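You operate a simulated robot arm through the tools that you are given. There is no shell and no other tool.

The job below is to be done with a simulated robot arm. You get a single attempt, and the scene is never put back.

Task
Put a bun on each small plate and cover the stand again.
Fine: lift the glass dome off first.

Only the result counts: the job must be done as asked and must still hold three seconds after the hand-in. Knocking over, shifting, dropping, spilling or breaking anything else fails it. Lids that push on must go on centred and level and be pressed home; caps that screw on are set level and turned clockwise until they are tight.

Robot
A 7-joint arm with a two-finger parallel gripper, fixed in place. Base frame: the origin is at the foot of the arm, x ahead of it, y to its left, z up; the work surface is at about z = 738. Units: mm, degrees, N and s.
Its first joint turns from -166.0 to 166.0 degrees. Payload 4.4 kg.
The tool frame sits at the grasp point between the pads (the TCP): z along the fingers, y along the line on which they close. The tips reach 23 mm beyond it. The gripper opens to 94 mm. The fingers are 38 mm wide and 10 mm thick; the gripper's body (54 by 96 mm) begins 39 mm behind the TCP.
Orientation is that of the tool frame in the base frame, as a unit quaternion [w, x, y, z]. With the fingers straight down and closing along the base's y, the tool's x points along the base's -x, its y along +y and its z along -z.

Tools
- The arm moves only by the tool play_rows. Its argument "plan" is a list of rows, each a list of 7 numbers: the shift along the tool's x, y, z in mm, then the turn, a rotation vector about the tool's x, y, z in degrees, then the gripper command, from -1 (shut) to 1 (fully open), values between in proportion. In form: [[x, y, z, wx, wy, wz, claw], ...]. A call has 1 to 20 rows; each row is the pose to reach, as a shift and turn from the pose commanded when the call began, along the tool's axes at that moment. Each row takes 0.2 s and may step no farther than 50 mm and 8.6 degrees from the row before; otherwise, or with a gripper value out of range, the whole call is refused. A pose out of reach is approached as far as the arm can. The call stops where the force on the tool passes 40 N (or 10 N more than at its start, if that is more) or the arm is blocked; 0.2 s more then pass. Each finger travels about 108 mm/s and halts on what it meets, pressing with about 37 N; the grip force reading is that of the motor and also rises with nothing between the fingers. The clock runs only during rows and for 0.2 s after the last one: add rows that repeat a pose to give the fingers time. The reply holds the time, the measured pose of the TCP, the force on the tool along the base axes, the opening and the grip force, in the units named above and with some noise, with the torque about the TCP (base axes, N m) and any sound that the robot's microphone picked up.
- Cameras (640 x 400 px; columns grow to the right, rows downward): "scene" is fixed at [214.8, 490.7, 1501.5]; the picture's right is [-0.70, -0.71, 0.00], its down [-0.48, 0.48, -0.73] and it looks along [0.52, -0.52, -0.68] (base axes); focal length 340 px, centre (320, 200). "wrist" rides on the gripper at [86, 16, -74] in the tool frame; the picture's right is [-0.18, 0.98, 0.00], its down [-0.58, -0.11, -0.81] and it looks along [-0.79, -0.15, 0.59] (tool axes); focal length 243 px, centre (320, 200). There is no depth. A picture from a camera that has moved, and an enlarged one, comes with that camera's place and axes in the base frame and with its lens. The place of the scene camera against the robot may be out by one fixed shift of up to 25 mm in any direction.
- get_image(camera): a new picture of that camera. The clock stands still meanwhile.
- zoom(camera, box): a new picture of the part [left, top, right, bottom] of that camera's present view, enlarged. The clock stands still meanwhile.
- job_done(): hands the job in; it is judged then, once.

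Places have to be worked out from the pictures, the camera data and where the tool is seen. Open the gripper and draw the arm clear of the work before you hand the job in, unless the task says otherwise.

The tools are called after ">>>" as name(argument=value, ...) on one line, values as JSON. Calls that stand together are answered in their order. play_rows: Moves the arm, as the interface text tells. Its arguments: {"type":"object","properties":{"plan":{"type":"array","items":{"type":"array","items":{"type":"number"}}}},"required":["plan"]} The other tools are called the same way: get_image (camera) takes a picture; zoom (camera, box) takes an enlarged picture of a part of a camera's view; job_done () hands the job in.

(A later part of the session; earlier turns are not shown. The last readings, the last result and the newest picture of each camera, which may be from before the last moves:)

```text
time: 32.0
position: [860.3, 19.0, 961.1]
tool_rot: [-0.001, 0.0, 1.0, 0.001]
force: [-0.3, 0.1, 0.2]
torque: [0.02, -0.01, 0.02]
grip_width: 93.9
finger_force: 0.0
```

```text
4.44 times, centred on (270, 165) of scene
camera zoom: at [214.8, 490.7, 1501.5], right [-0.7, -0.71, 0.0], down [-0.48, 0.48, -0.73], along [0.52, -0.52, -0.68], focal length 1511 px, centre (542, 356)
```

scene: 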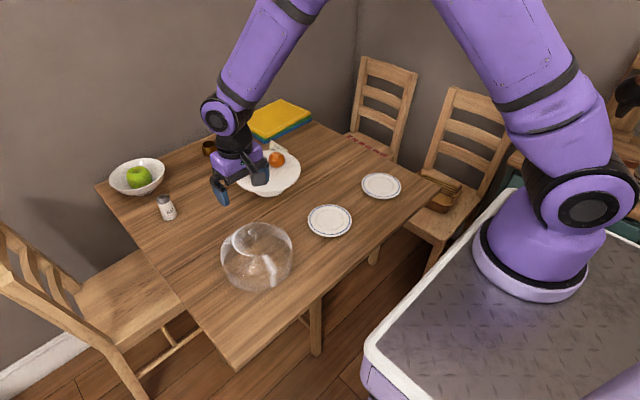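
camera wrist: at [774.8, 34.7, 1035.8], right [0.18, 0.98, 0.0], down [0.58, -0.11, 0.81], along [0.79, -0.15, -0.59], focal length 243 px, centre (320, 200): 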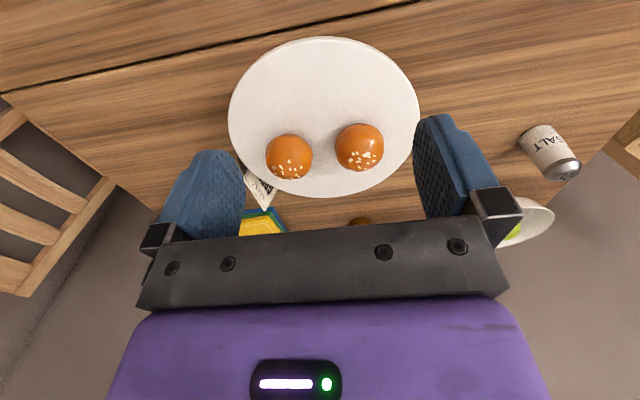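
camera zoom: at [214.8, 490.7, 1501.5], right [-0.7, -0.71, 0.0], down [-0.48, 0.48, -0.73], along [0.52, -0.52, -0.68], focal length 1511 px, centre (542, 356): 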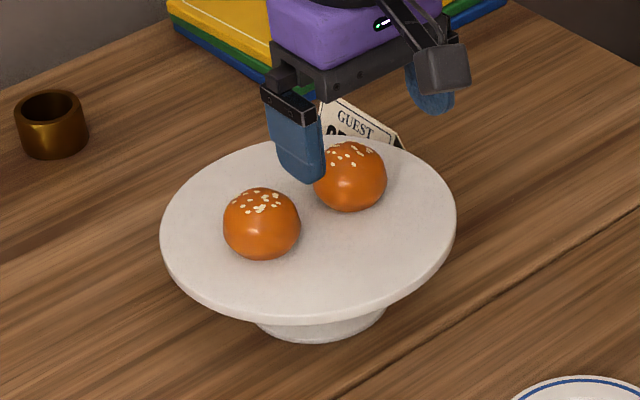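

Both buns are about 53 mm wide; I place them at (956, 44) and (956, -34), with the stand centre at (962.5, 4). The gap between them is narrow, so I turn the tool 90° about its axis to close along x, and check that the wrist reaches it.

>>> play_rows(plan=[[0, 0, 0, 0, 0, 5, 1], [0, 0, 0, 0, 0, 12, 1], [0, 0, 0, 0, 0, 20, 1], [0, 0, 0, 0, 0, 28, 1], [0, 0, 0, 0, 0, 36, 1], [0, 0, 0, 0, 0, 44, 1], [0, 0, 0, 0, 0, 52, 1], [0, 0, 0, 0, 0, 60, 1], [0, 0, 0, 0, 0, 68, 1], [0, 0, 0, 0, 0, 76, 1], [0, 0, 0, 0, 0, 83, 1], [0, 0, 0, 0, 0, 88, 1], [0, 0, 0, 0, 0, 90, 1], [0, 0, 0, 0, 0, 90, 1]])

>>> get_image(camera="wrist")

>>> get_image(camera="scene")

```text
time: 35.0
position: [860.5, 19.5, 962.5]
tool_rot: [0.001, 0.709, 0.705, 0.0]
force: [-0.2, 1.0, -0.1]
torque: [-0.02, 0.0, 0.01]
grip_width: 94.0
finger_force: 0.1
```

```text
taken
camera wrist: at [876.8, 106.4, 1037.0], right [0.98, -0.18, 0.0], down [-0.11, -0.58, 0.81], along [-0.15, -0.79, -0.59], focal length 243 px, centre (320, 200)
```

wrist: 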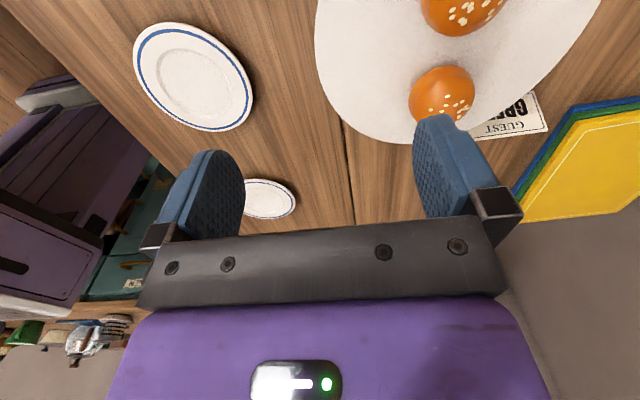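

```text
taken
```

scene: 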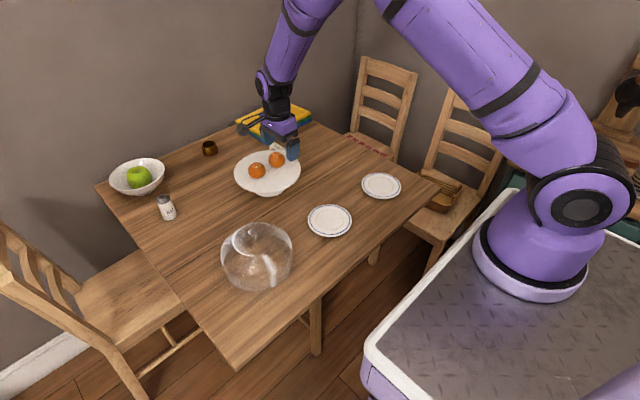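

The 90° turn worked; the tool's x now points along +Y and its y along +X. I move above bun A at (956, 44) with the tips about 45 mm over its top and look.

>>> play_rows(plan=[[4, 16, 5, 0, 0, 0, 1], [10, 40, 13, 0, 0, 0, 1], [16, 65, 22, 0, 0, 0, 1], [21, 85, 29, 0, 0, 0, 1], [23.3, 95.4, 33, 0, 0, 0, 1], [23.3, 95.4, 33, 0, 0, 0, 1], [23.3, 95.4, 33, 0, 0, 0, 1]])

>>> get_image(camera="wrist")

>>> zoom(camera="wrist", box=[220, 0, 420, 140])

```text
time: 36.6
position: [955.0, 44.9, 928.5]
tool_rot: [0.0, 0.707, 0.707, 0.0]
force: [0.1, 0.0, 0.3]
torque: [0.01, 0.03, 0.01]
grip_width: 93.9
finger_force: 0.1
```

```text
taken
camera wrist: at [972.1, 130.2, 1003.4], right [0.98, -0.18, 0.0], down [-0.11, -0.58, 0.81], along [-0.15, -0.79, -0.59], focal length 243 px, centre (320, 200)
```

wrist: 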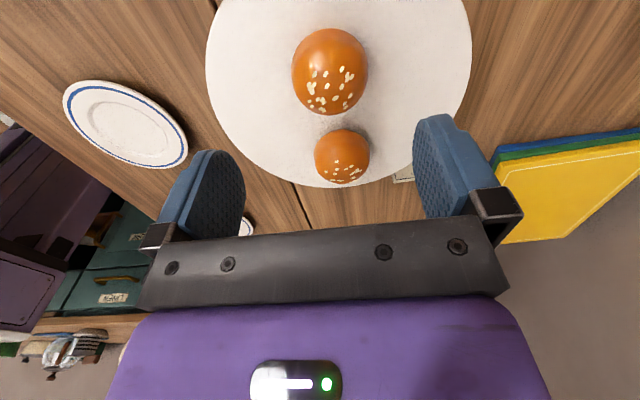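

```text
2.86 times, centred on (320, 70) of wrist
camera zoom: at [972.1, 130.2, 1003.4], right [0.98, -0.18, 0.0], down [-0.11, -0.58, 0.81], along [-0.15, -0.79, -0.59], focal length 693 px, centre (320, 571)
```

zoom: 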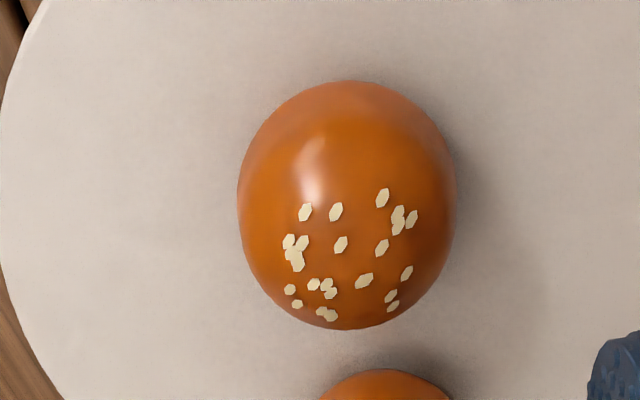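

Triangulating both views puts bun A at about (963.5, 44) and bun B at (963.5, -38), their widest part near z ≈ 828. I shift 7 mm in x and descend partway so the tips straddle just above the bun top, then check.

>>> play_rows(plan=[[0, 3, 6, 0, 0, 0, 1], [0, 6, 16, 0, 0, 0, 1], [0, 7.2, 28, 0, 0, 0, 1], [0, 7.2, 38, 0, 0, 0, 1], [0, 7.2, 44, 0, 0, 0, 1], [0, 7.2, 44, 0, 0, 0, 1], [0, 7.2, 44, 0, 0, 0, 1]])

>>> get_image(camera="wrist")

>>> zoom(camera="scene", box=[210, 100, 330, 210])

```text
time: 38.2
position: [963.1, 43.7, 885.4]
tool_rot: [0.0, 0.708, 0.707, -0.001]
force: [1.0, -0.1, 0.9]
torque: [-0.02, -0.04, -0.02]
grip_width: 93.8
finger_force: 0.1
```

```text
taken
camera wrist: at [979.3, 129.5, 960.4], right [0.98, -0.18, 0.0], down [-0.11, -0.58, 0.81], along [-0.15, -0.79, -0.59], focal length 243 px, centre (320, 200)
```

wrist: 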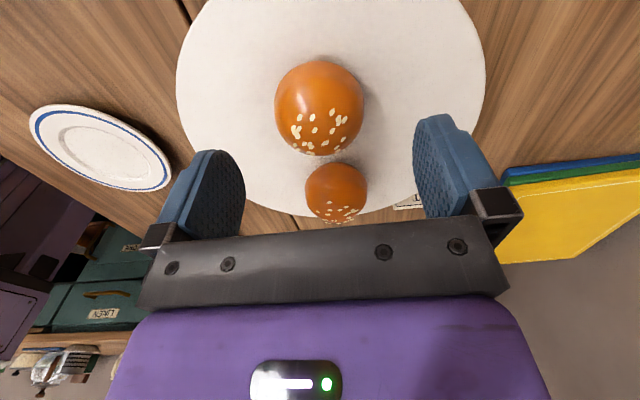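

```text
3.64 times, centred on (270, 155) of scene
camera zoom: at [214.8, 490.7, 1501.5], right [-0.7, -0.71, 0.0], down [-0.48, 0.48, -0.73], along [0.52, -0.52, -0.68], focal length 1236 px, centre (502, 364)
```

zoom: 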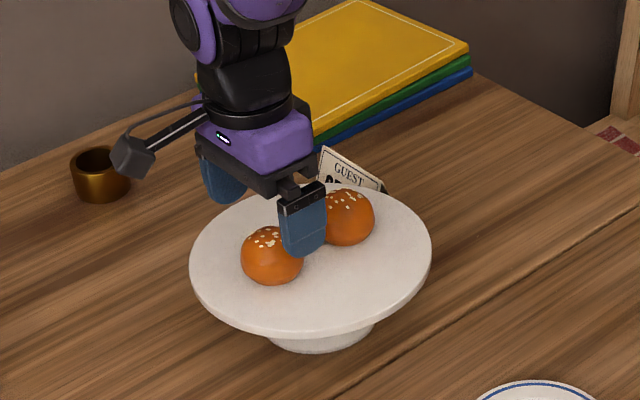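

The bun is centred between the fingers (column 319.5) and aligned in y within 1 mm. I descend to TCP z ≈ 842, which leaves the tips about 6 mm above the stand.

>>> play_rows(plan=[[0, 0, 8, 0, 0, 0, 1], [0, 0, 16, 0, 0, 0, 1], [0, 0.2, 24, 0, 0, 0, 1], [0, 0.2, 32, 0, 0, 0, 1], [0, 0.2, 39, 0, 0, 0, 1], [0, 0.2, 43.5, 0, 0, 0, 1], [0, 0.2, 43.5, 0, 0, 0, 1]])

>>> get_image(camera="wrist")

>>> zoom(camera="scene", box=[210, 100, 330, 210])

```text
time: 39.8
position: [964.7, 43.6, 841.6]
tool_rot: [0.0, 0.707, 0.707, 0.0]
force: [-0.3, 0.7, 0.6]
torque: [-0.01, 0.0, -0.01]
grip_width: 93.8
finger_force: 0.1
```

```text
taken
camera wrist: at [980.6, 130.0, 917.0], right [0.98, -0.18, 0.0], down [-0.11, -0.58, 0.81], along [-0.15, -0.79, -0.59], focal length 243 px, centre (320, 200)
```

wrist: 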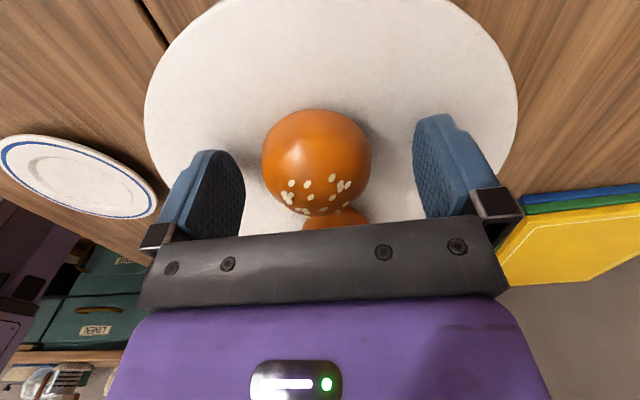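

```text
3.64 times, centred on (270, 155) of scene
camera zoom: at [214.8, 490.7, 1501.5], right [-0.7, -0.71, 0.0], down [-0.48, 0.48, -0.73], along [0.52, -0.52, -0.68], focal length 1236 px, centre (502, 364)
```

zoom: 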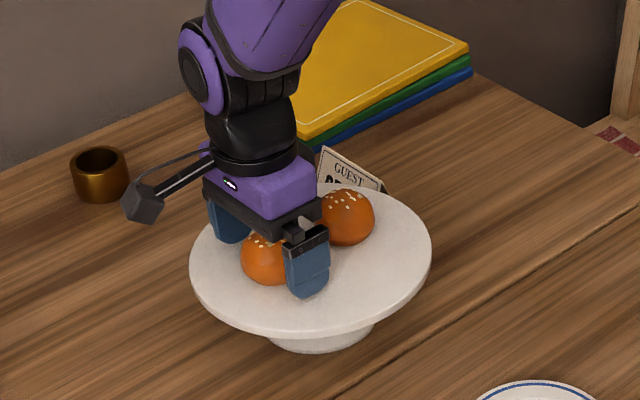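

The bun is centred about 1.5 mm to the -x side. I correct that and close in stages to about 58 mm, just short of contact.

>>> play_rows(plan=[[0, -1.5, 0, 0, 0, 0, 0.8], [0, -1.5, 0, 0, 0, 0, 0.5], [0, -1.5, 0, 0, 0, 0, 0.3], [0, -1.5, 0, 0, 0, 0, 0.24], [0, -1.5, 0, 0, 0, 0, 0.24]])

>>> zoom(camera="wrist", box=[220, 90, 420, 230])

```text
time: 41.0
position: [962.6, 43.7, 841.6]
tool_rot: [0.0, 0.707, 0.707, 0.001]
force: [-0.2, -0.4, 0.1]
torque: [0.0, 0.02, -0.01]
grip_width: 58.1
finger_force: 0.1
```

```text
2.86 times, centred on (320, 160) of wrist
camera zoom: at [978.9, 129.8, 916.6], right [0.98, -0.18, 0.0], down [-0.11, -0.58, 0.81], along [-0.15, -0.79, -0.59], focal length 693 px, centre (320, 314)
```

zoom: 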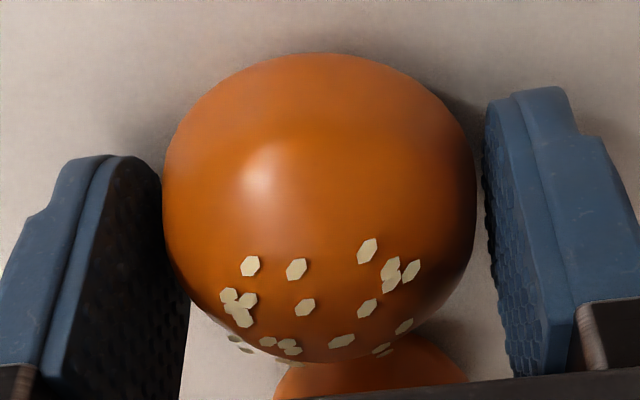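

The bun is nicely centred with only small gaps to both pads. I close onto it gradually.

>>> play_rows(plan=[[0, 0, 0, 0, 0, 0, 0.2], [0, 0, 0, 0, 0, 0, 0.16], [0, 0, 0, 0, 0, 0, 0.12], [0, 0, 0, 0, 0, 0, 0.08], [0, 0, 0, 0, 0, 0, 0.04], [0, 0, 0, 0, 0, 0, 0.04]])

```text
time: 42.4
position: [961.3, 43.2, 840.8]
tool_rot: [0.0, 0.707, 0.707, 0.0]
force: [-0.4, -0.4, 0.3]
torque: [-0.02, 0.0, 0.0]
grip_width: 53.0
finger_force: 37.0
```

The grip holds at 53 mm with 37 N. I lift slowly and check that the bun comes along.

>>> play_rows(plan=[[0, 0, -2, 0, 0, 0, -0.1], [0, 0, -5, 0, 0, 0, -0.1], [0, 0, -10, 0, 0, 0, -0.1], [0, 0, -18, 0, 0, 0, -0.1], [0, 0, -28, 0, 0, 0, -0.1], [0, 0, -40, 0, 0, 0, -0.1], [0, 0, -52, 0, 0, 0, -0.1], [0, 0, -60, 0, 0, 0, -0.1], [0, 0, -60, 0, 0, 0, -0.1]])

>>> get_image(camera="wrist")

>>> zoom(camera="scene", box=[210, 90, 330, 210])

```text
time: 44.4
position: [961.6, 43.0, 901.6]
tool_rot: [0.0, 0.708, 0.706, 0.0]
force: [-0.4, -0.2, 0.0]
torque: [0.0, -0.02, 0.01]
grip_width: 52.8
finger_force: 36.9
```

```text
taken
camera wrist: at [977.7, 130.1, 976.1], right [0.98, -0.18, 0.0], down [-0.11, -0.58, 0.81], along [-0.15, -0.79, -0.59], focal length 243 px, centre (320, 200)
```

wrist: 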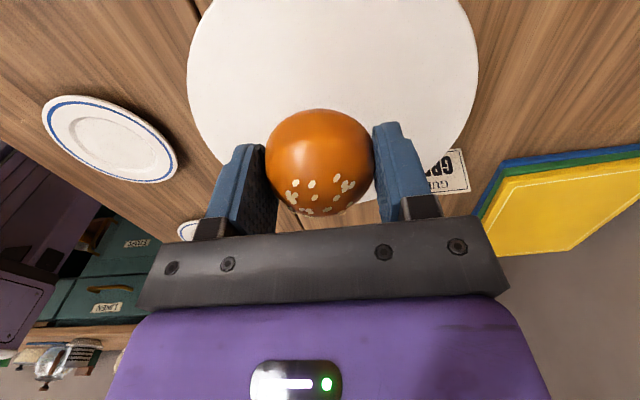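

```text
3.33 times, centred on (270, 150) of scene
camera zoom: at [214.8, 490.7, 1501.5], right [-0.7, -0.71, 0.0], down [-0.48, 0.48, -0.73], along [0.52, -0.52, -0.68], focal length 1133 px, centre (487, 367)
```

zoom: 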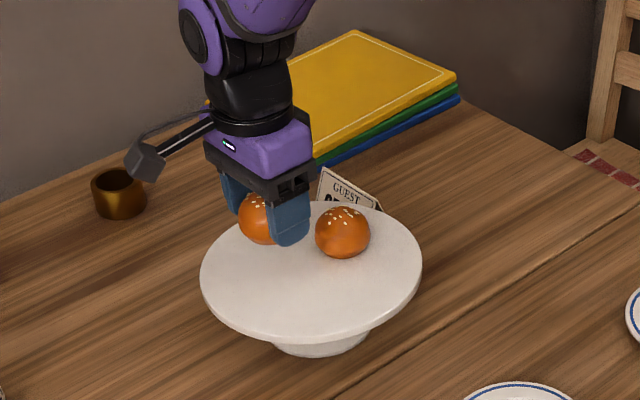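

Bun A is lifted and held. I carry it toward plate 1, stopping at about (700, 10, 920), where the wrist camera can see that plate ahead of the held bun.

>>> play_rows(plan=[[0, -6, -6, 0, 0, 0, -0.1], [-1, -18, -14, 0, 0, 0, -0.1], [-3, -38, -20, 0, 0, 0, -0.1], [-6, -63, -20, 0, 0, 0, -0.1], [-10, -90, -20, 0, 0, 0, -0.1], [-14, -117, -20, 0, 0, 0, -0.1], [-18, -144, -20, 0, 0, 0, -0.1], [-22, -171, -20, 0, 0, 0, -0.1], [-26, -198, -20, 0, 0, 0, -0.1], [-29, -222, -20, 0, 0, 0, -0.1], [-31, -243, -20, 0, 0, 0, -0.1], [-33, -256, -20, 0, 0, 0, -0.1], [-33, -261.6, -20, 0, 0, 0, -0.1], [-33, -261.6, -20, 0, 0, 0, -0.1]])

>>> get_image(camera="wrist")

>>> get_image(camera="scene")

```text
time: 47.4
position: [698.5, 11.7, 920.7]
tool_rot: [0.0, 0.707, 0.708, 0.0]
force: [0.3, 0.0, -1.0]
torque: [0.01, 0.01, 0.02]
grip_width: 53.2
finger_force: 37.0
```

```text
taken
camera wrist: at [715.4, 97.0, 996.6], right [0.98, -0.18, 0.0], down [-0.11, -0.58, 0.81], along [-0.15, -0.79, -0.59], focal length 243 px, centre (320, 200)
```

wrist: 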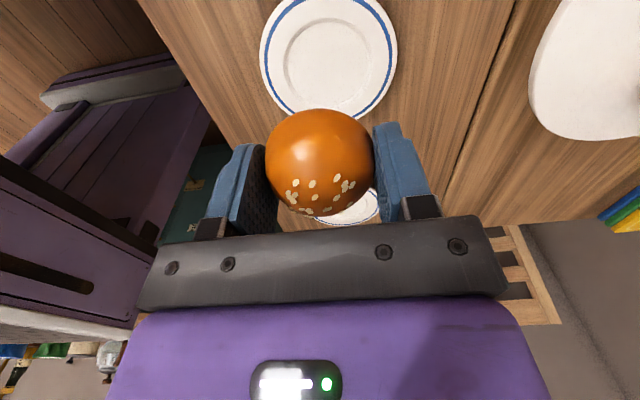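

```text
taken
```

scene: 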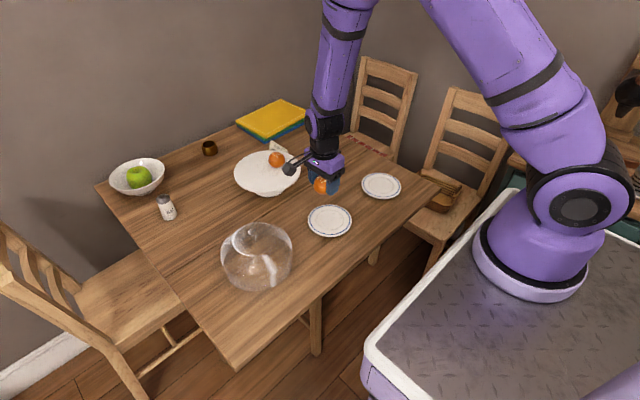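

>>> zoom(camera="wrist", box=[230, 0, 430, 125])

>>> zoom(camera="scene", box=[270, 140, 410, 250])

```text
3.20 times, centred on (330, 62) of wrist
camera zoom: at [715.4, 97.0, 996.6], right [0.98, -0.18, 0.0], down [-0.11, -0.58, 0.81], along [-0.15, -0.79, -0.59], focal length 776 px, centre (288, 640)
```

zoom: 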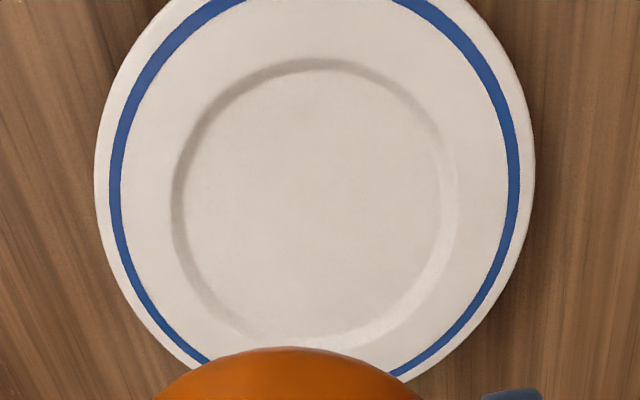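

```text
3.64 times, centred on (340, 195) of scene
camera zoom: at [214.8, 490.7, 1501.5], right [-0.7, -0.71, 0.0], down [-0.48, 0.48, -0.73], along [0.52, -0.52, -0.68], focal length 1236 px, centre (247, 218)
```

zoom: 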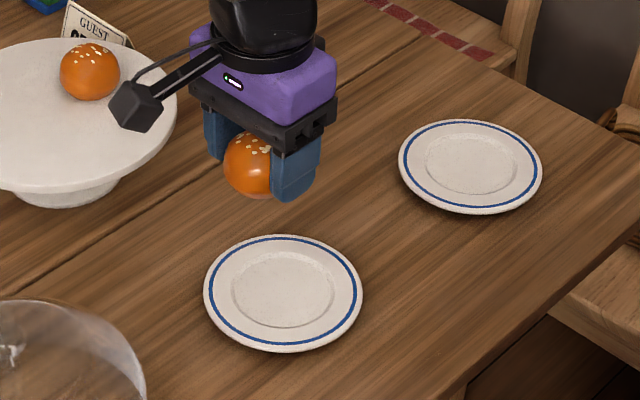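

Plate 1's well centre works out to about (700.5, -22.5), with the well about 86 mm across. I move above it and lower to z ≈ 800, leaving the bun's underside about 25 mm above the plate.

>>> play_rows(plan=[[-8, 0.3, 4, 0, 0, 0, -0.1], [-20, 0.7, 14, 0, 0, 0, -0.1], [-30, 1.1, 28, 0, 0, 0, -0.1], [-33.5, 1.1, 44, 0, 0, 0, -0.1], [-33.5, 1.1, 60, 0, 0, 0, -0.1], [-33.5, 1.1, 76, 0, 0, 0, -0.1], [-33.5, 1.1, 92, 0, 0, 0, -0.1], [-33.5, 1.1, 106, 0, 0, 0, -0.1], [-33.5, 1.1, 116, 0, 0, 0, -0.1], [-33.5, 1.1, 122, 0, 0, 0, -0.1], [-33.5, 1.1, 122, 0, 0, 0, -0.1]])

>>> get_image(camera="wrist")

>>> zoom(camera="scene", box=[270, 140, 410, 250])

```text
time: 49.8
position: [701.0, -23.2, 797.7]
tool_rot: [0.0, 0.707, 0.707, -0.001]
force: [0.8, -0.1, -1.0]
torque: [0.02, -0.02, 0.0]
grip_width: 52.5
finger_force: 36.8
```

```text
taken
camera wrist: at [717.1, 63.4, 873.9], right [0.98, -0.18, 0.0], down [-0.11, -0.58, 0.81], along [-0.15, -0.79, -0.59], focal length 243 px, centre (320, 200)
```

wrist: 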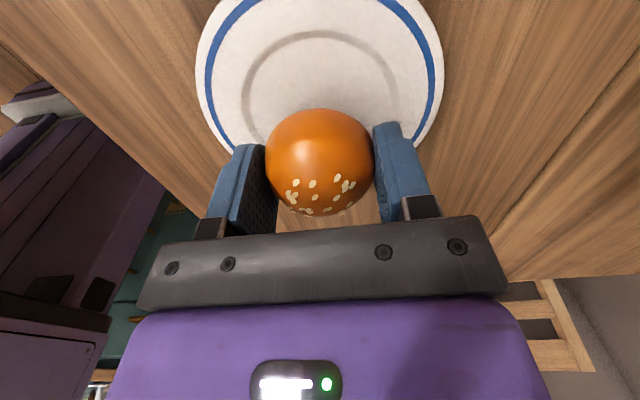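

```text
3.64 times, centred on (340, 195) of scene
camera zoom: at [214.8, 490.7, 1501.5], right [-0.7, -0.71, 0.0], down [-0.48, 0.48, -0.73], along [0.52, -0.52, -0.68], focal length 1236 px, centre (247, 218)
```

zoom: 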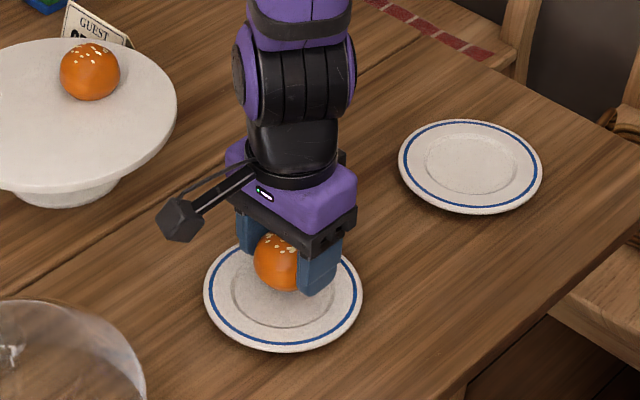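

The bun hangs centred over the well at (701, -22.6). I lower 18 mm, then continue in 1 mm rows feeling for contact.

>>> play_rows(plan=[[0, 0, 4, 0, 0, 0, -0.1], [0, 0, 8, 0, 0, 0, -0.1], [0, 0, 12, 0, 0, 0, -0.1], [0, 0, 16, 0, 0, 0, -0.1], [0, 0, 18, 0, 0, 0, -0.1], [0, 0, 19, 0, 0, 0, -0.1], [0, 0, 20, 0, 0, 0, -0.1]])

>>> zoom(camera="scene", box=[290, 190, 380, 250])

```text
time: 51.3
position: [701.1, -22.9, 783.1]
tool_rot: [0.001, 0.707, 0.707, 0.001]
force: [-7.5, -0.6, 18.9]
torque: [-0.08, 0.22, 0.0]
grip_width: 52.8
finger_force: 36.4
stopped in row 7: the force on the tool passed its limit at 42 N (the readings are from after the stop); the commanded pose is now the measured one
```

```text
6.67 times, centred on (335, 220) of scene
camera zoom: at [214.8, 490.7, 1501.5], right [-0.7, -0.71, 0.0], down [-0.48, 0.48, -0.73], along [0.52, -0.52, -0.68], focal length 2267 px, centre (220, 67)
```

zoom: 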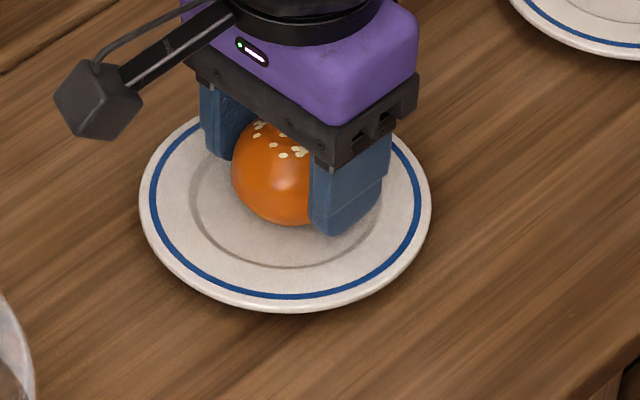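

Contact came a little earlier than expected, at z ≈ 783. I back off 1 mm to relieve the press and look again.

>>> play_rows(plan=[[0, 0, -0.5, 0, 0, 0, -0.1], [0, 0, -1, 0, 0, 0, -0.1], [0, 0, -1, 0, 0, 0, -0.1]])

>>> get_image(camera="wrist")

>>> zoom(camera="scene", box=[290, 190, 380, 250])

```text
time: 52.1
position: [702.1, -23.3, 781.5]
tool_rot: [0.001, 0.707, 0.707, 0.001]
force: [-4.3, 0.6, 9.4]
torque: [-0.03, 0.06, 0.03]
grip_width: 52.6
finger_force: 36.8
```

```text
taken
camera wrist: at [718.1, 63.1, 856.9], right [0.98, -0.18, 0.0], down [-0.11, -0.58, 0.81], along [-0.15, -0.79, -0.59], focal length 243 px, centre (320, 200)
```

wrist: 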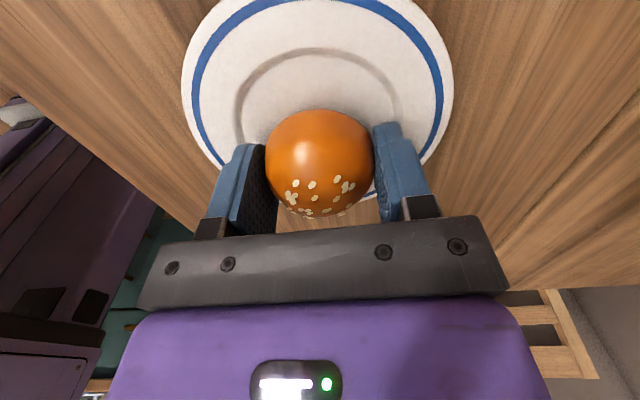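

```text
6.67 times, centred on (335, 220) of scene
camera zoom: at [214.8, 490.7, 1501.5], right [-0.7, -0.71, 0.0], down [-0.48, 0.48, -0.73], along [0.52, -0.52, -0.68], focal length 2267 px, centre (220, 67)
```

zoom: 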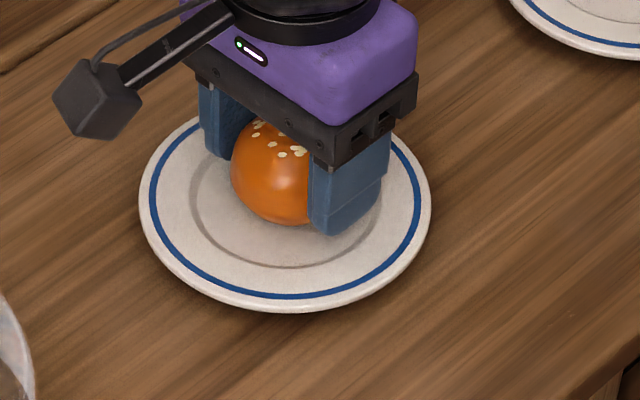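

Force is still +9 N. I back off another 0.8 mm to about zero load before releasing.

>>> play_rows(plan=[[0, 0, -0.4, 0, 0, 0, -0.1], [0, 0, -0.8, 0, 0, 0, -0.1], [0, 0, -0.8, 0, 0, 0, -0.1]])

>>> zoom(camera="wrist", box=[200, 90, 440, 230])

```text
time: 52.9
position: [702.4, -23.6, 783.2]
tool_rot: [0.0, 0.707, 0.707, 0.0]
force: [0.0, -0.2, -1.1]
torque: [0.01, 0.05, 0.02]
grip_width: 53.0
finger_force: 36.7
```

```text
2.67 times, centred on (320, 160) of wrist
camera zoom: at [717.9, 62.9, 857.6], right [0.98, -0.18, 0.0], down [-0.11, -0.58, 0.81], along [-0.15, -0.79, -0.59], focal length 647 px, centre (320, 307)
```

zoom: 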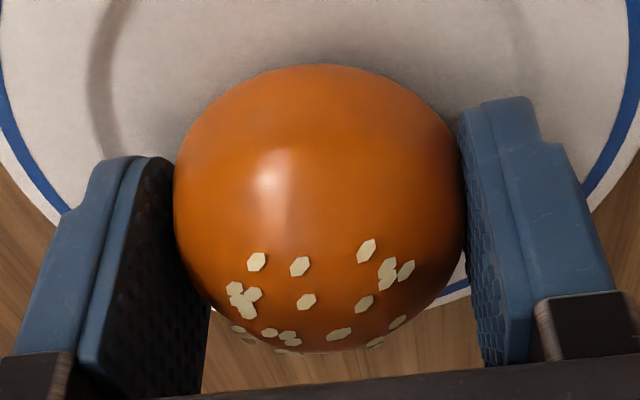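

The load is down to just the bun's weight, so the bun is at the plate surface. I lower 0.3 mm and open slowly to about 64 mm only, to stay clear of the plate rim.

>>> play_rows(plan=[[0, 0, 0.3, 0, 0, 0, 0.05], [0, 0, 0.3, 0, 0, 0, 0.12], [0, 0, 0.3, 0, 0, 0, 0.16], [0, 0, 0.3, 0, 0, 0, 0.22], [0, 0, 0.3, 0, 0, 0, 0.3], [0, 0, 0.3, 0, 0, 0, 0.36], [0, 0, 0.3, 0, 0, 0, 0.36]])

>>> zoom(camera="wrist", box=[200, 90, 440, 230])

>>> zoom(camera="scene", box=[290, 190, 380, 250])

```text
time: 54.5
position: [701.4, -23.3, 782.8]
tool_rot: [0.001, 0.707, 0.707, 0.001]
force: [-0.7, -0.1, 0.3]
torque: [0.0, 0.0, 0.0]
grip_width: 63.9
finger_force: 0.0
```

```text
2.67 times, centred on (320, 160) of wrist
camera zoom: at [718.3, 63.3, 857.7], right [0.98, -0.18, 0.0], down [-0.11, -0.58, 0.81], along [-0.15, -0.79, -0.59], focal length 647 px, centre (320, 307)
```

zoom: 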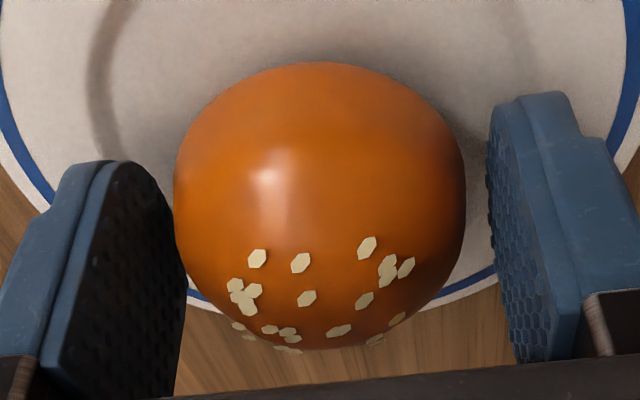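

```text
6.67 times, centred on (335, 220) of scene
camera zoom: at [214.8, 490.7, 1501.5], right [-0.7, -0.71, 0.0], down [-0.48, 0.48, -0.73], along [0.52, -0.52, -0.68], focal length 2267 px, centre (220, 67)
```

zoom: 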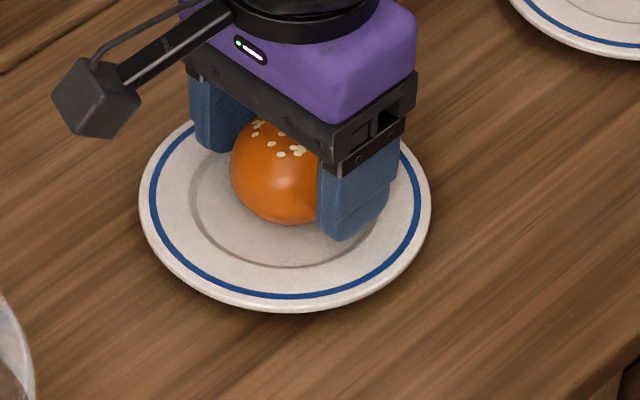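

The bun sits centred in plate 1 and the fingers are free on both sides. I lift straight up.

>>> play_rows(plan=[[0, 0, -4, 0, 0, 0, 0.38], [0, 0, -10, 0, 0, 0, 0.38], [0, 0, -20, 0, 0, 0, 0.38], [0, 0, -32, 0, 0, 0, 0.38], [0, 0, -50, 0, 0, 0, 0.4], [0, 0, -75, 0, 0, 0, 0.6], [0, 0, -100, 0, 0, 0, 1], [0, 0, -125, 0, 0, 0, 1], [0, 0, -140, 0, 0, 0, 1], [0, 0, -140, 0, 0, 0, 1]])

>>> get_image(camera="wrist")

>>> zoom(camera="scene", box=[270, 140, 410, 250])

```text
time: 56.7
position: [702.3, -23.1, 922.9]
tool_rot: [0.001, 0.707, 0.707, 0.0]
force: [-0.3, 0.3, 0.5]
torque: [-0.01, 0.01, 0.0]
grip_width: 94.1
finger_force: 0.0
```

```text
taken
camera wrist: at [718.7, 63.0, 997.4], right [0.98, -0.18, 0.0], down [-0.11, -0.58, 0.81], along [-0.15, -0.79, -0.59], focal length 243 px, centre (320, 200)
```

wrist: 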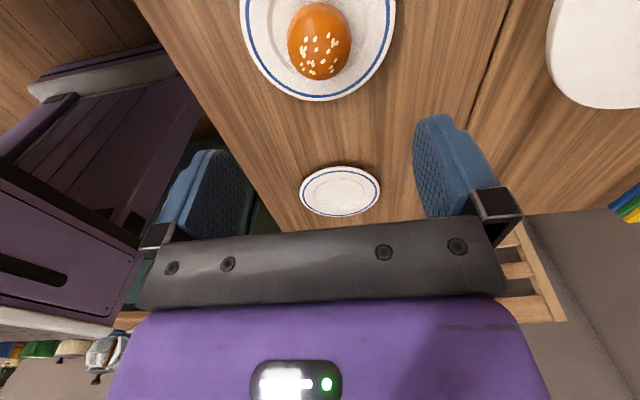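

```text
3.64 times, centred on (340, 195) of scene
camera zoom: at [214.8, 490.7, 1501.5], right [-0.7, -0.71, 0.0], down [-0.48, 0.48, -0.73], along [0.52, -0.52, -0.68], focal length 1236 px, centre (247, 218)
```

zoom: 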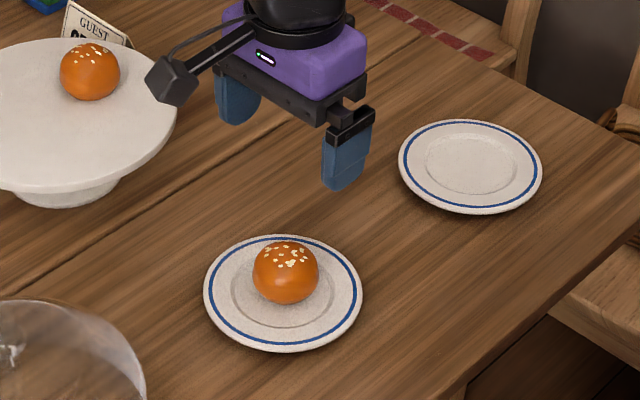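

Bun A rests centred on plate 1 and the plate has not moved. I go back over the stand to above bun B at about (963, -38, 925).

>>> play_rows(plan=[[0, 8, 0, 0, 0, 0, 1], [-1, 25, -1, 0, 0, 0, 1], [-3, 52, -1.6, 0, 0, 0, 1], [-5, 82, -1.6, 0, 0, 0, 1], [-7, 112, -1.6, 0, 0, 0, 1], [-9, 142, -1.6, 0, 0, 0, 1], [-11, 172, -1.6, 0, 0, 0, 1], [-13, 202, -1.6, 0, 0, 0, 1], [-14, 230, -1.6, 0, 0, 0, 1], [-15, 250, -1.6, 0, 0, 0, 1], [-15, 260, -1.6, 0, 0, 0, 1], [-15, 260, -1.6, 0, 0, 0, 1], [-15, 260, -1.6, 0, 0, 0, 1]])

>>> get_image(camera="wrist")

>>> zoom(camera="wrist", box=[220, 0, 420, 140])

```text
time: 59.5
position: [961.7, -38.3, 924.2]
tool_rot: [0.0, 0.707, 0.707, 0.001]
force: [0.7, -0.3, -0.2]
torque: [0.0, 0.0, -0.02]
grip_width: 94.1
finger_force: 0.1
```

```text
taken
camera wrist: at [978.5, 47.9, 998.9], right [0.98, -0.18, 0.0], down [-0.11, -0.58, 0.81], along [-0.15, -0.79, -0.59], focal length 243 px, centre (320, 200)
```

wrist: 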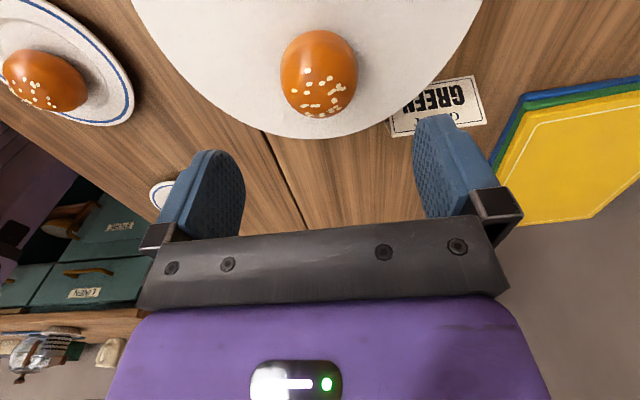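

```text
2.86 times, centred on (320, 70) of wrist
camera zoom: at [978.5, 47.9, 998.9], right [0.98, -0.18, 0.0], down [-0.11, -0.58, 0.81], along [-0.15, -0.79, -0.59], focal length 693 px, centre (320, 571)
```

zoom: 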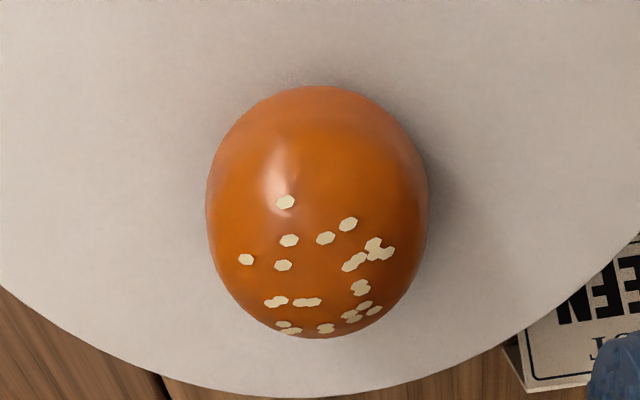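

Bun B shows at about (962, -36.7). I nudge +1.2 mm in y and descend partway to z ≈ 885 for a check.

>>> play_rows(plan=[[0.6, 0, 6, 0, 0, 0, 1], [1.2, 0, 16, 0, 0, 0, 1], [1.2, 0, 28, 0, 0, 0, 1], [1.2, 0, 36, 0, 0, 0, 1], [1.2, 0, 40, 0, 0, 0, 1], [1.2, 0, 40, 0, 0, 0, 1]])

>>> get_image(camera="wrist")

>>> zoom(camera="scene", box=[210, 100, 330, 210])

```text
time: 60.9
position: [964.1, -36.8, 885.1]
tool_rot: [0.001, 0.707, 0.707, 0.0]
force: [0.1, -0.6, 1.2]
torque: [-0.01, 0.03, 0.01]
grip_width: 93.9
finger_force: 0.0
```

```text
taken
camera wrist: at [979.2, 49.8, 959.4], right [0.98, -0.18, 0.0], down [-0.11, -0.58, 0.81], along [-0.15, -0.79, -0.59], focal length 243 px, centre (320, 200)
```

wrist: 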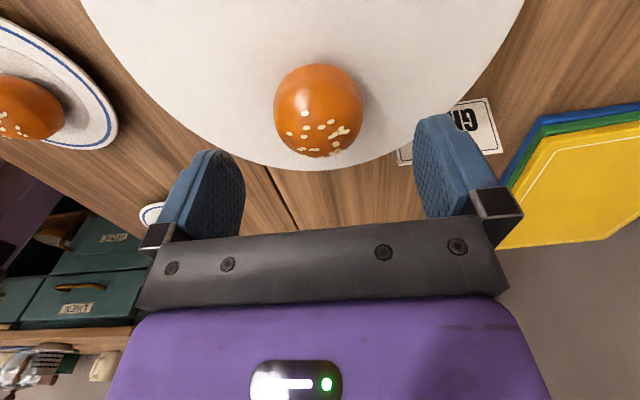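

```text
3.64 times, centred on (270, 155) of scene
camera zoom: at [214.8, 490.7, 1501.5], right [-0.7, -0.71, 0.0], down [-0.48, 0.48, -0.73], along [0.52, -0.52, -0.68], focal length 1236 px, centre (502, 364)
```

zoom: 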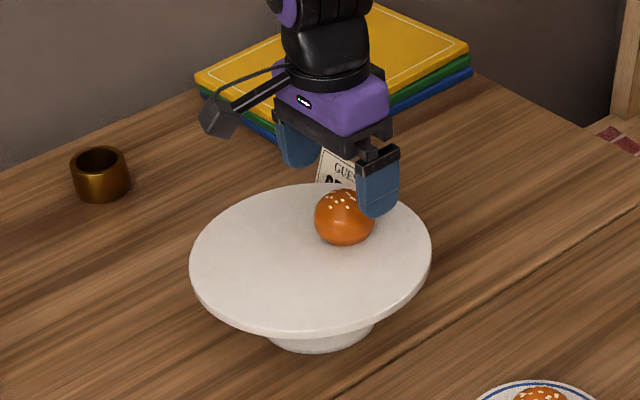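

Bun B is about 1.6 mm to the -x side of the tool axis and aligned in y. I correct and descend to z ≈ 842, then check.

>>> play_rows(plan=[[0, -0.8, 8, 0, 0, 0, 1], [0, -1.6, 16, 0, 0, 0, 1], [0, -1.6, 24, 0, 0, 0, 1], [0, -1.6, 32, 0, 0, 0, 1], [0, -1.6, 39, 0, 0, 0, 1], [0, -1.6, 43, 0, 0, 0, 0.8], [0, -1.6, 43, 0, 0, 0, 0.5], [0, -1.6, 43, 0, 0, 0, 0.27], [0, -1.6, 43, 0, 0, 0, 0.27]])

>>> zoom(camera="wrist", box=[220, 90, 420, 230])

>>> zoom(camera="scene", box=[210, 100, 330, 210])

```text
time: 62.9
position: [961.2, -37.3, 842.1]
tool_rot: [0.0, 0.707, 0.708, 0.001]
force: [0.6, -0.7, -0.8]
torque: [-0.01, 0.01, 0.01]
grip_width: 59.9
finger_force: 0.1
```

```text
2.86 times, centred on (320, 160) of wrist
camera zoom: at [976.6, 49.0, 916.6], right [0.98, -0.18, 0.0], down [-0.11, -0.58, 0.81], along [-0.15, -0.79, -0.59], focal length 693 px, centre (320, 314)
```

zoom: 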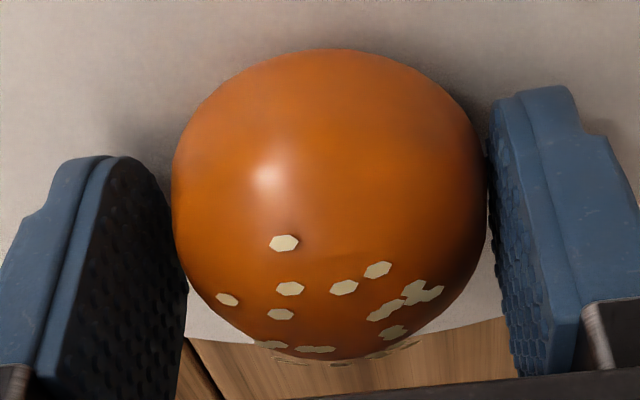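

```text
3.64 times, centred on (270, 155) of scene
camera zoom: at [214.8, 490.7, 1501.5], right [-0.7, -0.71, 0.0], down [-0.48, 0.48, -0.73], along [0.52, -0.52, -0.68], focal length 1236 px, centre (502, 364)
```

zoom: 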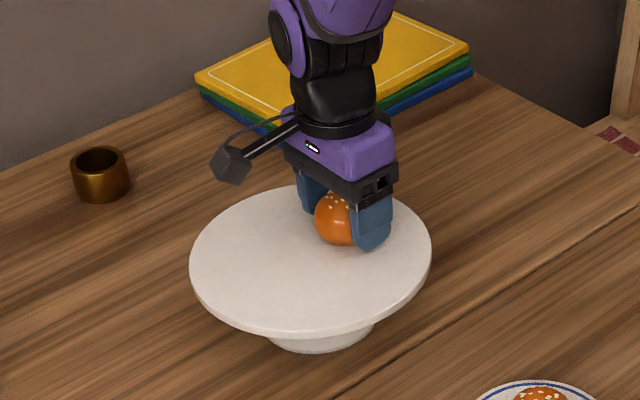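

The bun is now about 1.6 mm to +x of the middle; I shift that amount and close gradually onto it.

>>> play_rows(plan=[[0, 0.8, 0, 0, 0, 0, 0.27], [0, 1.6, 0, 0, 0, 0, 0.24], [0, 1.6, 0, 0, 0, 0, 0.2], [0, 1.6, 0, 0, 0, 0, 0.16], [0, 1.6, 0, 0, 0, 0, 0.12], [0, 1.6, 0, 0, 0, 0, 0.06], [0, 1.6, 0, 0, 0, 0, -0.05], [0, 1.6, 0, 0, 0, 0, -0.1]])

>>> zoom(camera="wrist", box=[220, 90, 420, 230])

```text
time: 64.7
position: [962.3, -37.6, 841.4]
tool_rot: [0.0, 0.707, 0.707, 0.001]
force: [0.6, -0.1, -1.1]
torque: [0.01, -0.02, -0.02]
grip_width: 53.0
finger_force: 36.5
```

```text
2.86 times, centred on (320, 160) of wrist
camera zoom: at [978.1, 49.1, 916.4], right [0.98, -0.18, 0.0], down [-0.11, -0.58, 0.81], along [-0.15, -0.79, -0.59], focal length 693 px, centre (320, 314)
```

zoom: 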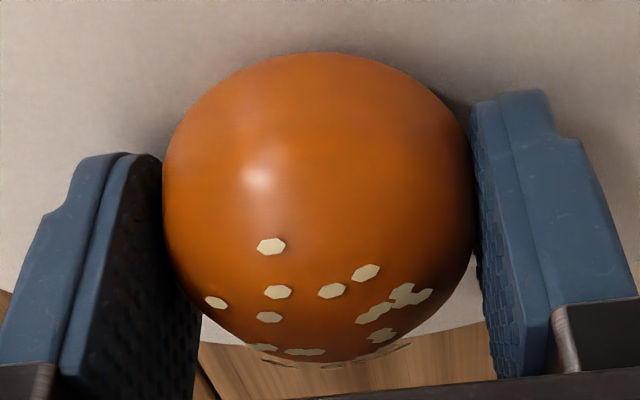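

Bun B is held at 53 mm. I lift it straight up 80 mm.

>>> play_rows(plan=[[0, 0, -2, 0, 0, 0, -0.1], [0, 0, -5, 0, 0, 0, -0.1], [0, 0, -10, 0, 0, 0, -0.1], [0, 0, -20, 0, 0, 0, -0.1], [0, 0, -34, 0, 0, 0, -0.1], [0, 0, -50, 0, 0, 0, -0.1], [0, 0, -66, 0, 0, 0, -0.1], [0, 0, -76, 0, 0, 0, -0.1], [0, 0, -80, 0, 0, 0, -0.1], [0, 0, -80, 0, 0, 0, -0.1]])

>>> get_image(camera="wrist")

>>> get_image(camera="scene")

```text
time: 66.9
position: [963.0, -37.3, 922.0]
tool_rot: [0.001, 0.707, 0.707, 0.0]
force: [-0.7, 0.1, -1.2]
torque: [-0.03, 0.0, -0.02]
grip_width: 53.2
finger_force: 37.3
```

```text
taken
camera wrist: at [977.8, 48.8, 997.1], right [0.98, -0.18, 0.0], down [-0.11, -0.58, 0.81], along [-0.15, -0.79, -0.59], focal length 243 px, centre (320, 200)
```

wrist: 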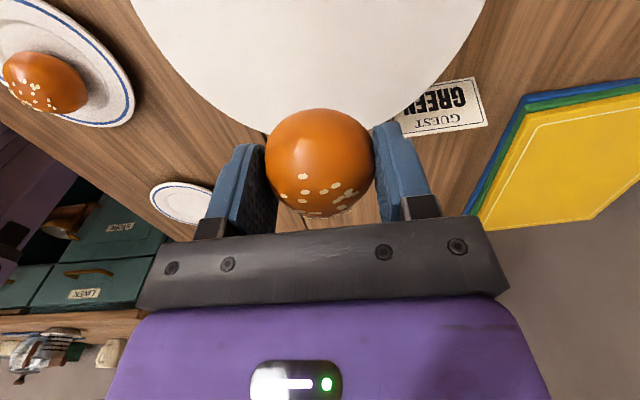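

```text
taken
```

scene: 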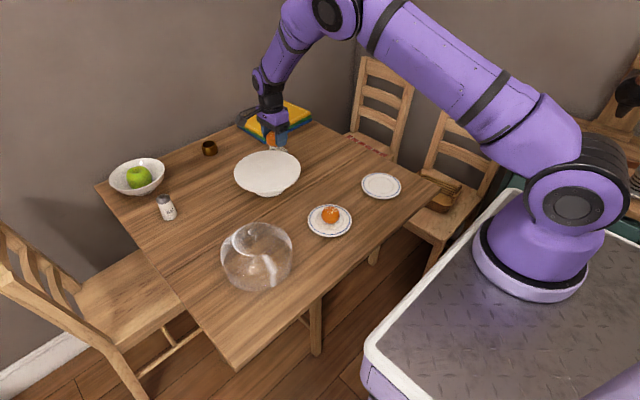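

Bun B is clear of the stand. I carry it across towards plate 2, stopping at about (692, -226, 923) so the camera can see the plate.

>>> play_rows(plan=[[-5, -7, 0, 0, 0, 0, -0.1], [-16, -23, 0, 0, 0, 0, -0.1], [-32, -46, 0, 0, 0, 0, -0.1], [-49, -70, 0, 0, 0, 0, -0.1], [-66, -94, 0, 0, 0, 0, -0.1], [-83, -118, 0, 0, 0, 0, -0.1], [-100, -142, 0, 0, 0, 0, -0.1], [-117, -167, 0, 0, 0, 0, -0.1], [-134, -191, 0, 0, 0, 0, -0.1], [-151, -215, 0, 0, 0, 0, -0.1], [-166, -237, 0, 0, 0, 0, -0.1], [-178, -255, 0, 0, 0, 0, -0.1], [-186, -266, 0, 0, 0, 0, -0.1], [-188.8, -269.8, 0, 0, 0, 0, -0.1], [-188.8, -269.8, 0, 0, 0, 0, -0.1]])

>>> get_image(camera="wrist")

>>> zoom(camera="wrist", box=[230, 0, 430, 125])

>>> get_image(camera="scene")

```text
time: 70.1
position: [692.1, -225.6, 921.6]
tool_rot: [0.001, 0.707, 0.707, 0.001]
force: [-0.5, 0.4, -1.2]
torque: [0.0, 0.0, 0.0]
grip_width: 53.0
finger_force: 36.7
```

```text
taken
camera wrist: at [708.3, -140.5, 995.8], right [0.98, -0.18, 0.0], down [-0.11, -0.58, 0.81], along [-0.15, -0.79, -0.59], focal length 243 px, centre (320, 200)
```

wrist: 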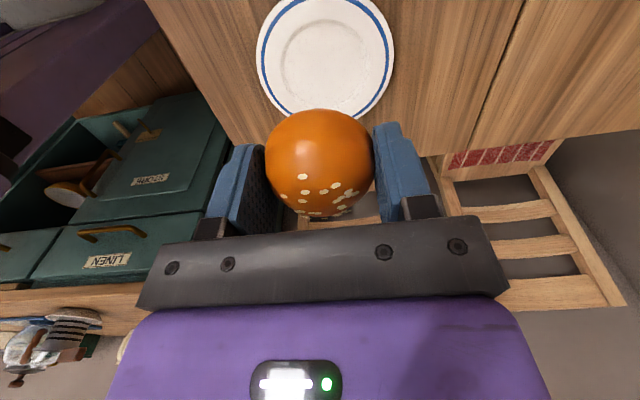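

```text
3.20 times, centred on (330, 62) of wrist
camera zoom: at [708.3, -140.5, 995.8], right [0.98, -0.18, 0.0], down [-0.11, -0.58, 0.81], along [-0.15, -0.79, -0.59], focal length 776 px, centre (288, 640)
```

zoom: 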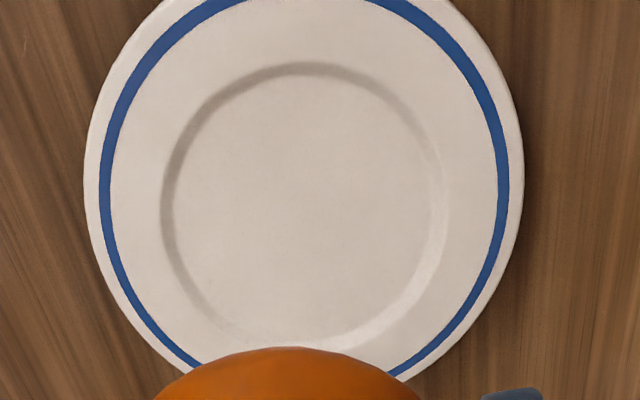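

```text
taken
```

scene: 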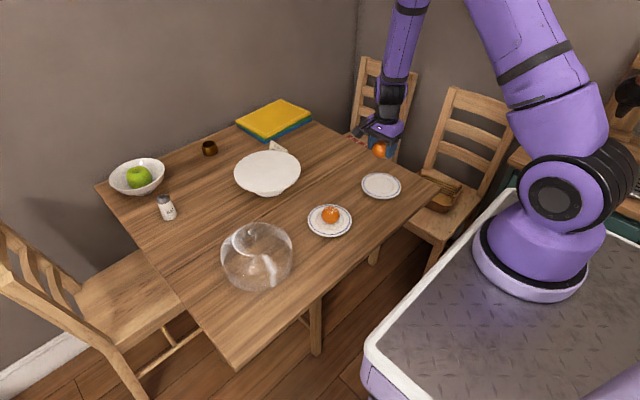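

Comparing with the plate 1 view, plate 2's centre is at about (690, -257). I move over it and lower to z ≈ 796, about 12 mm above the contact height found on plate 1.

>>> play_rows(plan=[[-8, -0.6, 4, 0, 0, 0, -0.1], [-19, -1.5, 14, 0, 0, 0, -0.1], [-27, -2.3, 28, 0, 0, 0, -0.1], [-30.5, -2.3, 44, 0, 0, 0, -0.1], [-30.5, -2.3, 60, 0, 0, 0, -0.1], [-30.5, -2.3, 76, 0, 0, 0, -0.1], [-30.5, -2.3, 92, 0, 0, 0, -0.1], [-30.5, -2.3, 107, 0, 0, 0, -0.1], [-30.5, -2.3, 118, 0, 0, 0, -0.1], [-30.5, -2.3, 125.5, 0, 0, 0, -0.1], [-30.5, -2.3, 125.5, 0, 0, 0, -0.1]])

>>> get_image(camera="wrist")

>>> zoom(camera="scene", box=[330, 150, 430, 220])

```text
time: 72.5
position: [689.6, -255.4, 795.9]
tool_rot: [0.001, 0.707, 0.707, 0.0]
force: [0.5, -0.2, -0.7]
torque: [0.04, 0.02, -0.01]
grip_width: 52.9
finger_force: 37.3
```

```text
taken
camera wrist: at [705.4, -169.7, 870.5], right [0.98, -0.18, 0.0], down [-0.11, -0.58, 0.81], along [-0.15, -0.79, -0.59], focal length 243 px, centre (320, 200)
```

wrist: 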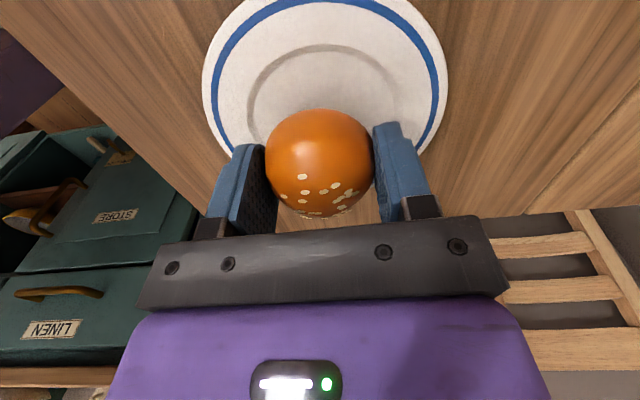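

```text
5.71 times, centred on (380, 185) of scene
camera zoom: at [214.8, 490.7, 1501.5], right [-0.7, -0.71, 0.0], down [-0.48, 0.48, -0.73], along [0.52, -0.52, -0.68], focal length 1943 px, centre (-23, 286)
```

zoom: 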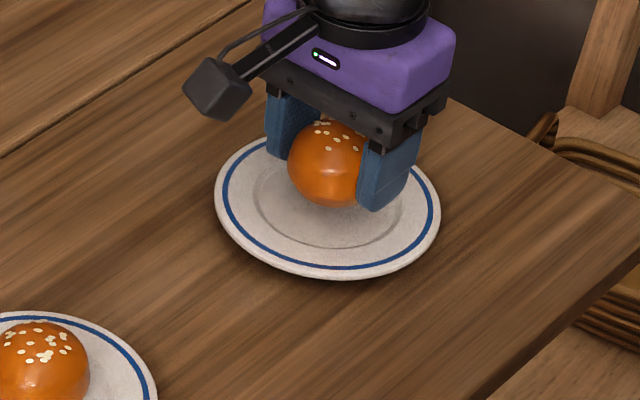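

The bun is over the plate; the plate's middle is about 2 mm to +x, so I shift that and lower 11 mm gently, then read the force.

>>> play_rows(plan=[[0, 0.9, 2, 0, 0, 0, -0.1], [0, 1.8, 4, 0, 0, 0, -0.1], [0, 1.8, 6, 0, 0, 0, -0.1], [0, 1.8, 8, 0, 0, 0, -0.1], [0, 1.8, 9.5, 0, 0, 0, -0.1], [0, 1.8, 10.5, 0, 0, 0, -0.1], [0, 1.8, 11, 0, 0, 0, -0.1], [0, 1.8, 11, 0, 0, 0, -0.1]])

```text
time: 74.3
position: [691.4, -257.0, 784.6]
tool_rot: [0.001, 0.707, 0.707, 0.001]
force: [-0.1, -0.2, -0.5]
torque: [0.02, 0.01, 0.03]
grip_width: 52.7
finger_force: 37.4
```

No contact yet at z ≈ 785. I continue in 0.4 mm rows.

>>> play_rows(plan=[[0, 0, 0.4, 0, 0, 0, -0.1], [0, 0, 0.8, 0, 0, 0, -0.1], [0, 0, 1.2, 0, 0, 0, -0.1], [0, 0, 1.6, 0, 0, 0, -0.1]])

```text
time: 75.3
position: [691.7, -256.8, 783.7]
tool_rot: [0.001, 0.707, 0.707, 0.001]
force: [0.5, -0.5, -0.1]
torque: [0.02, -0.01, 0.02]
grip_width: 52.8
finger_force: 37.1
```

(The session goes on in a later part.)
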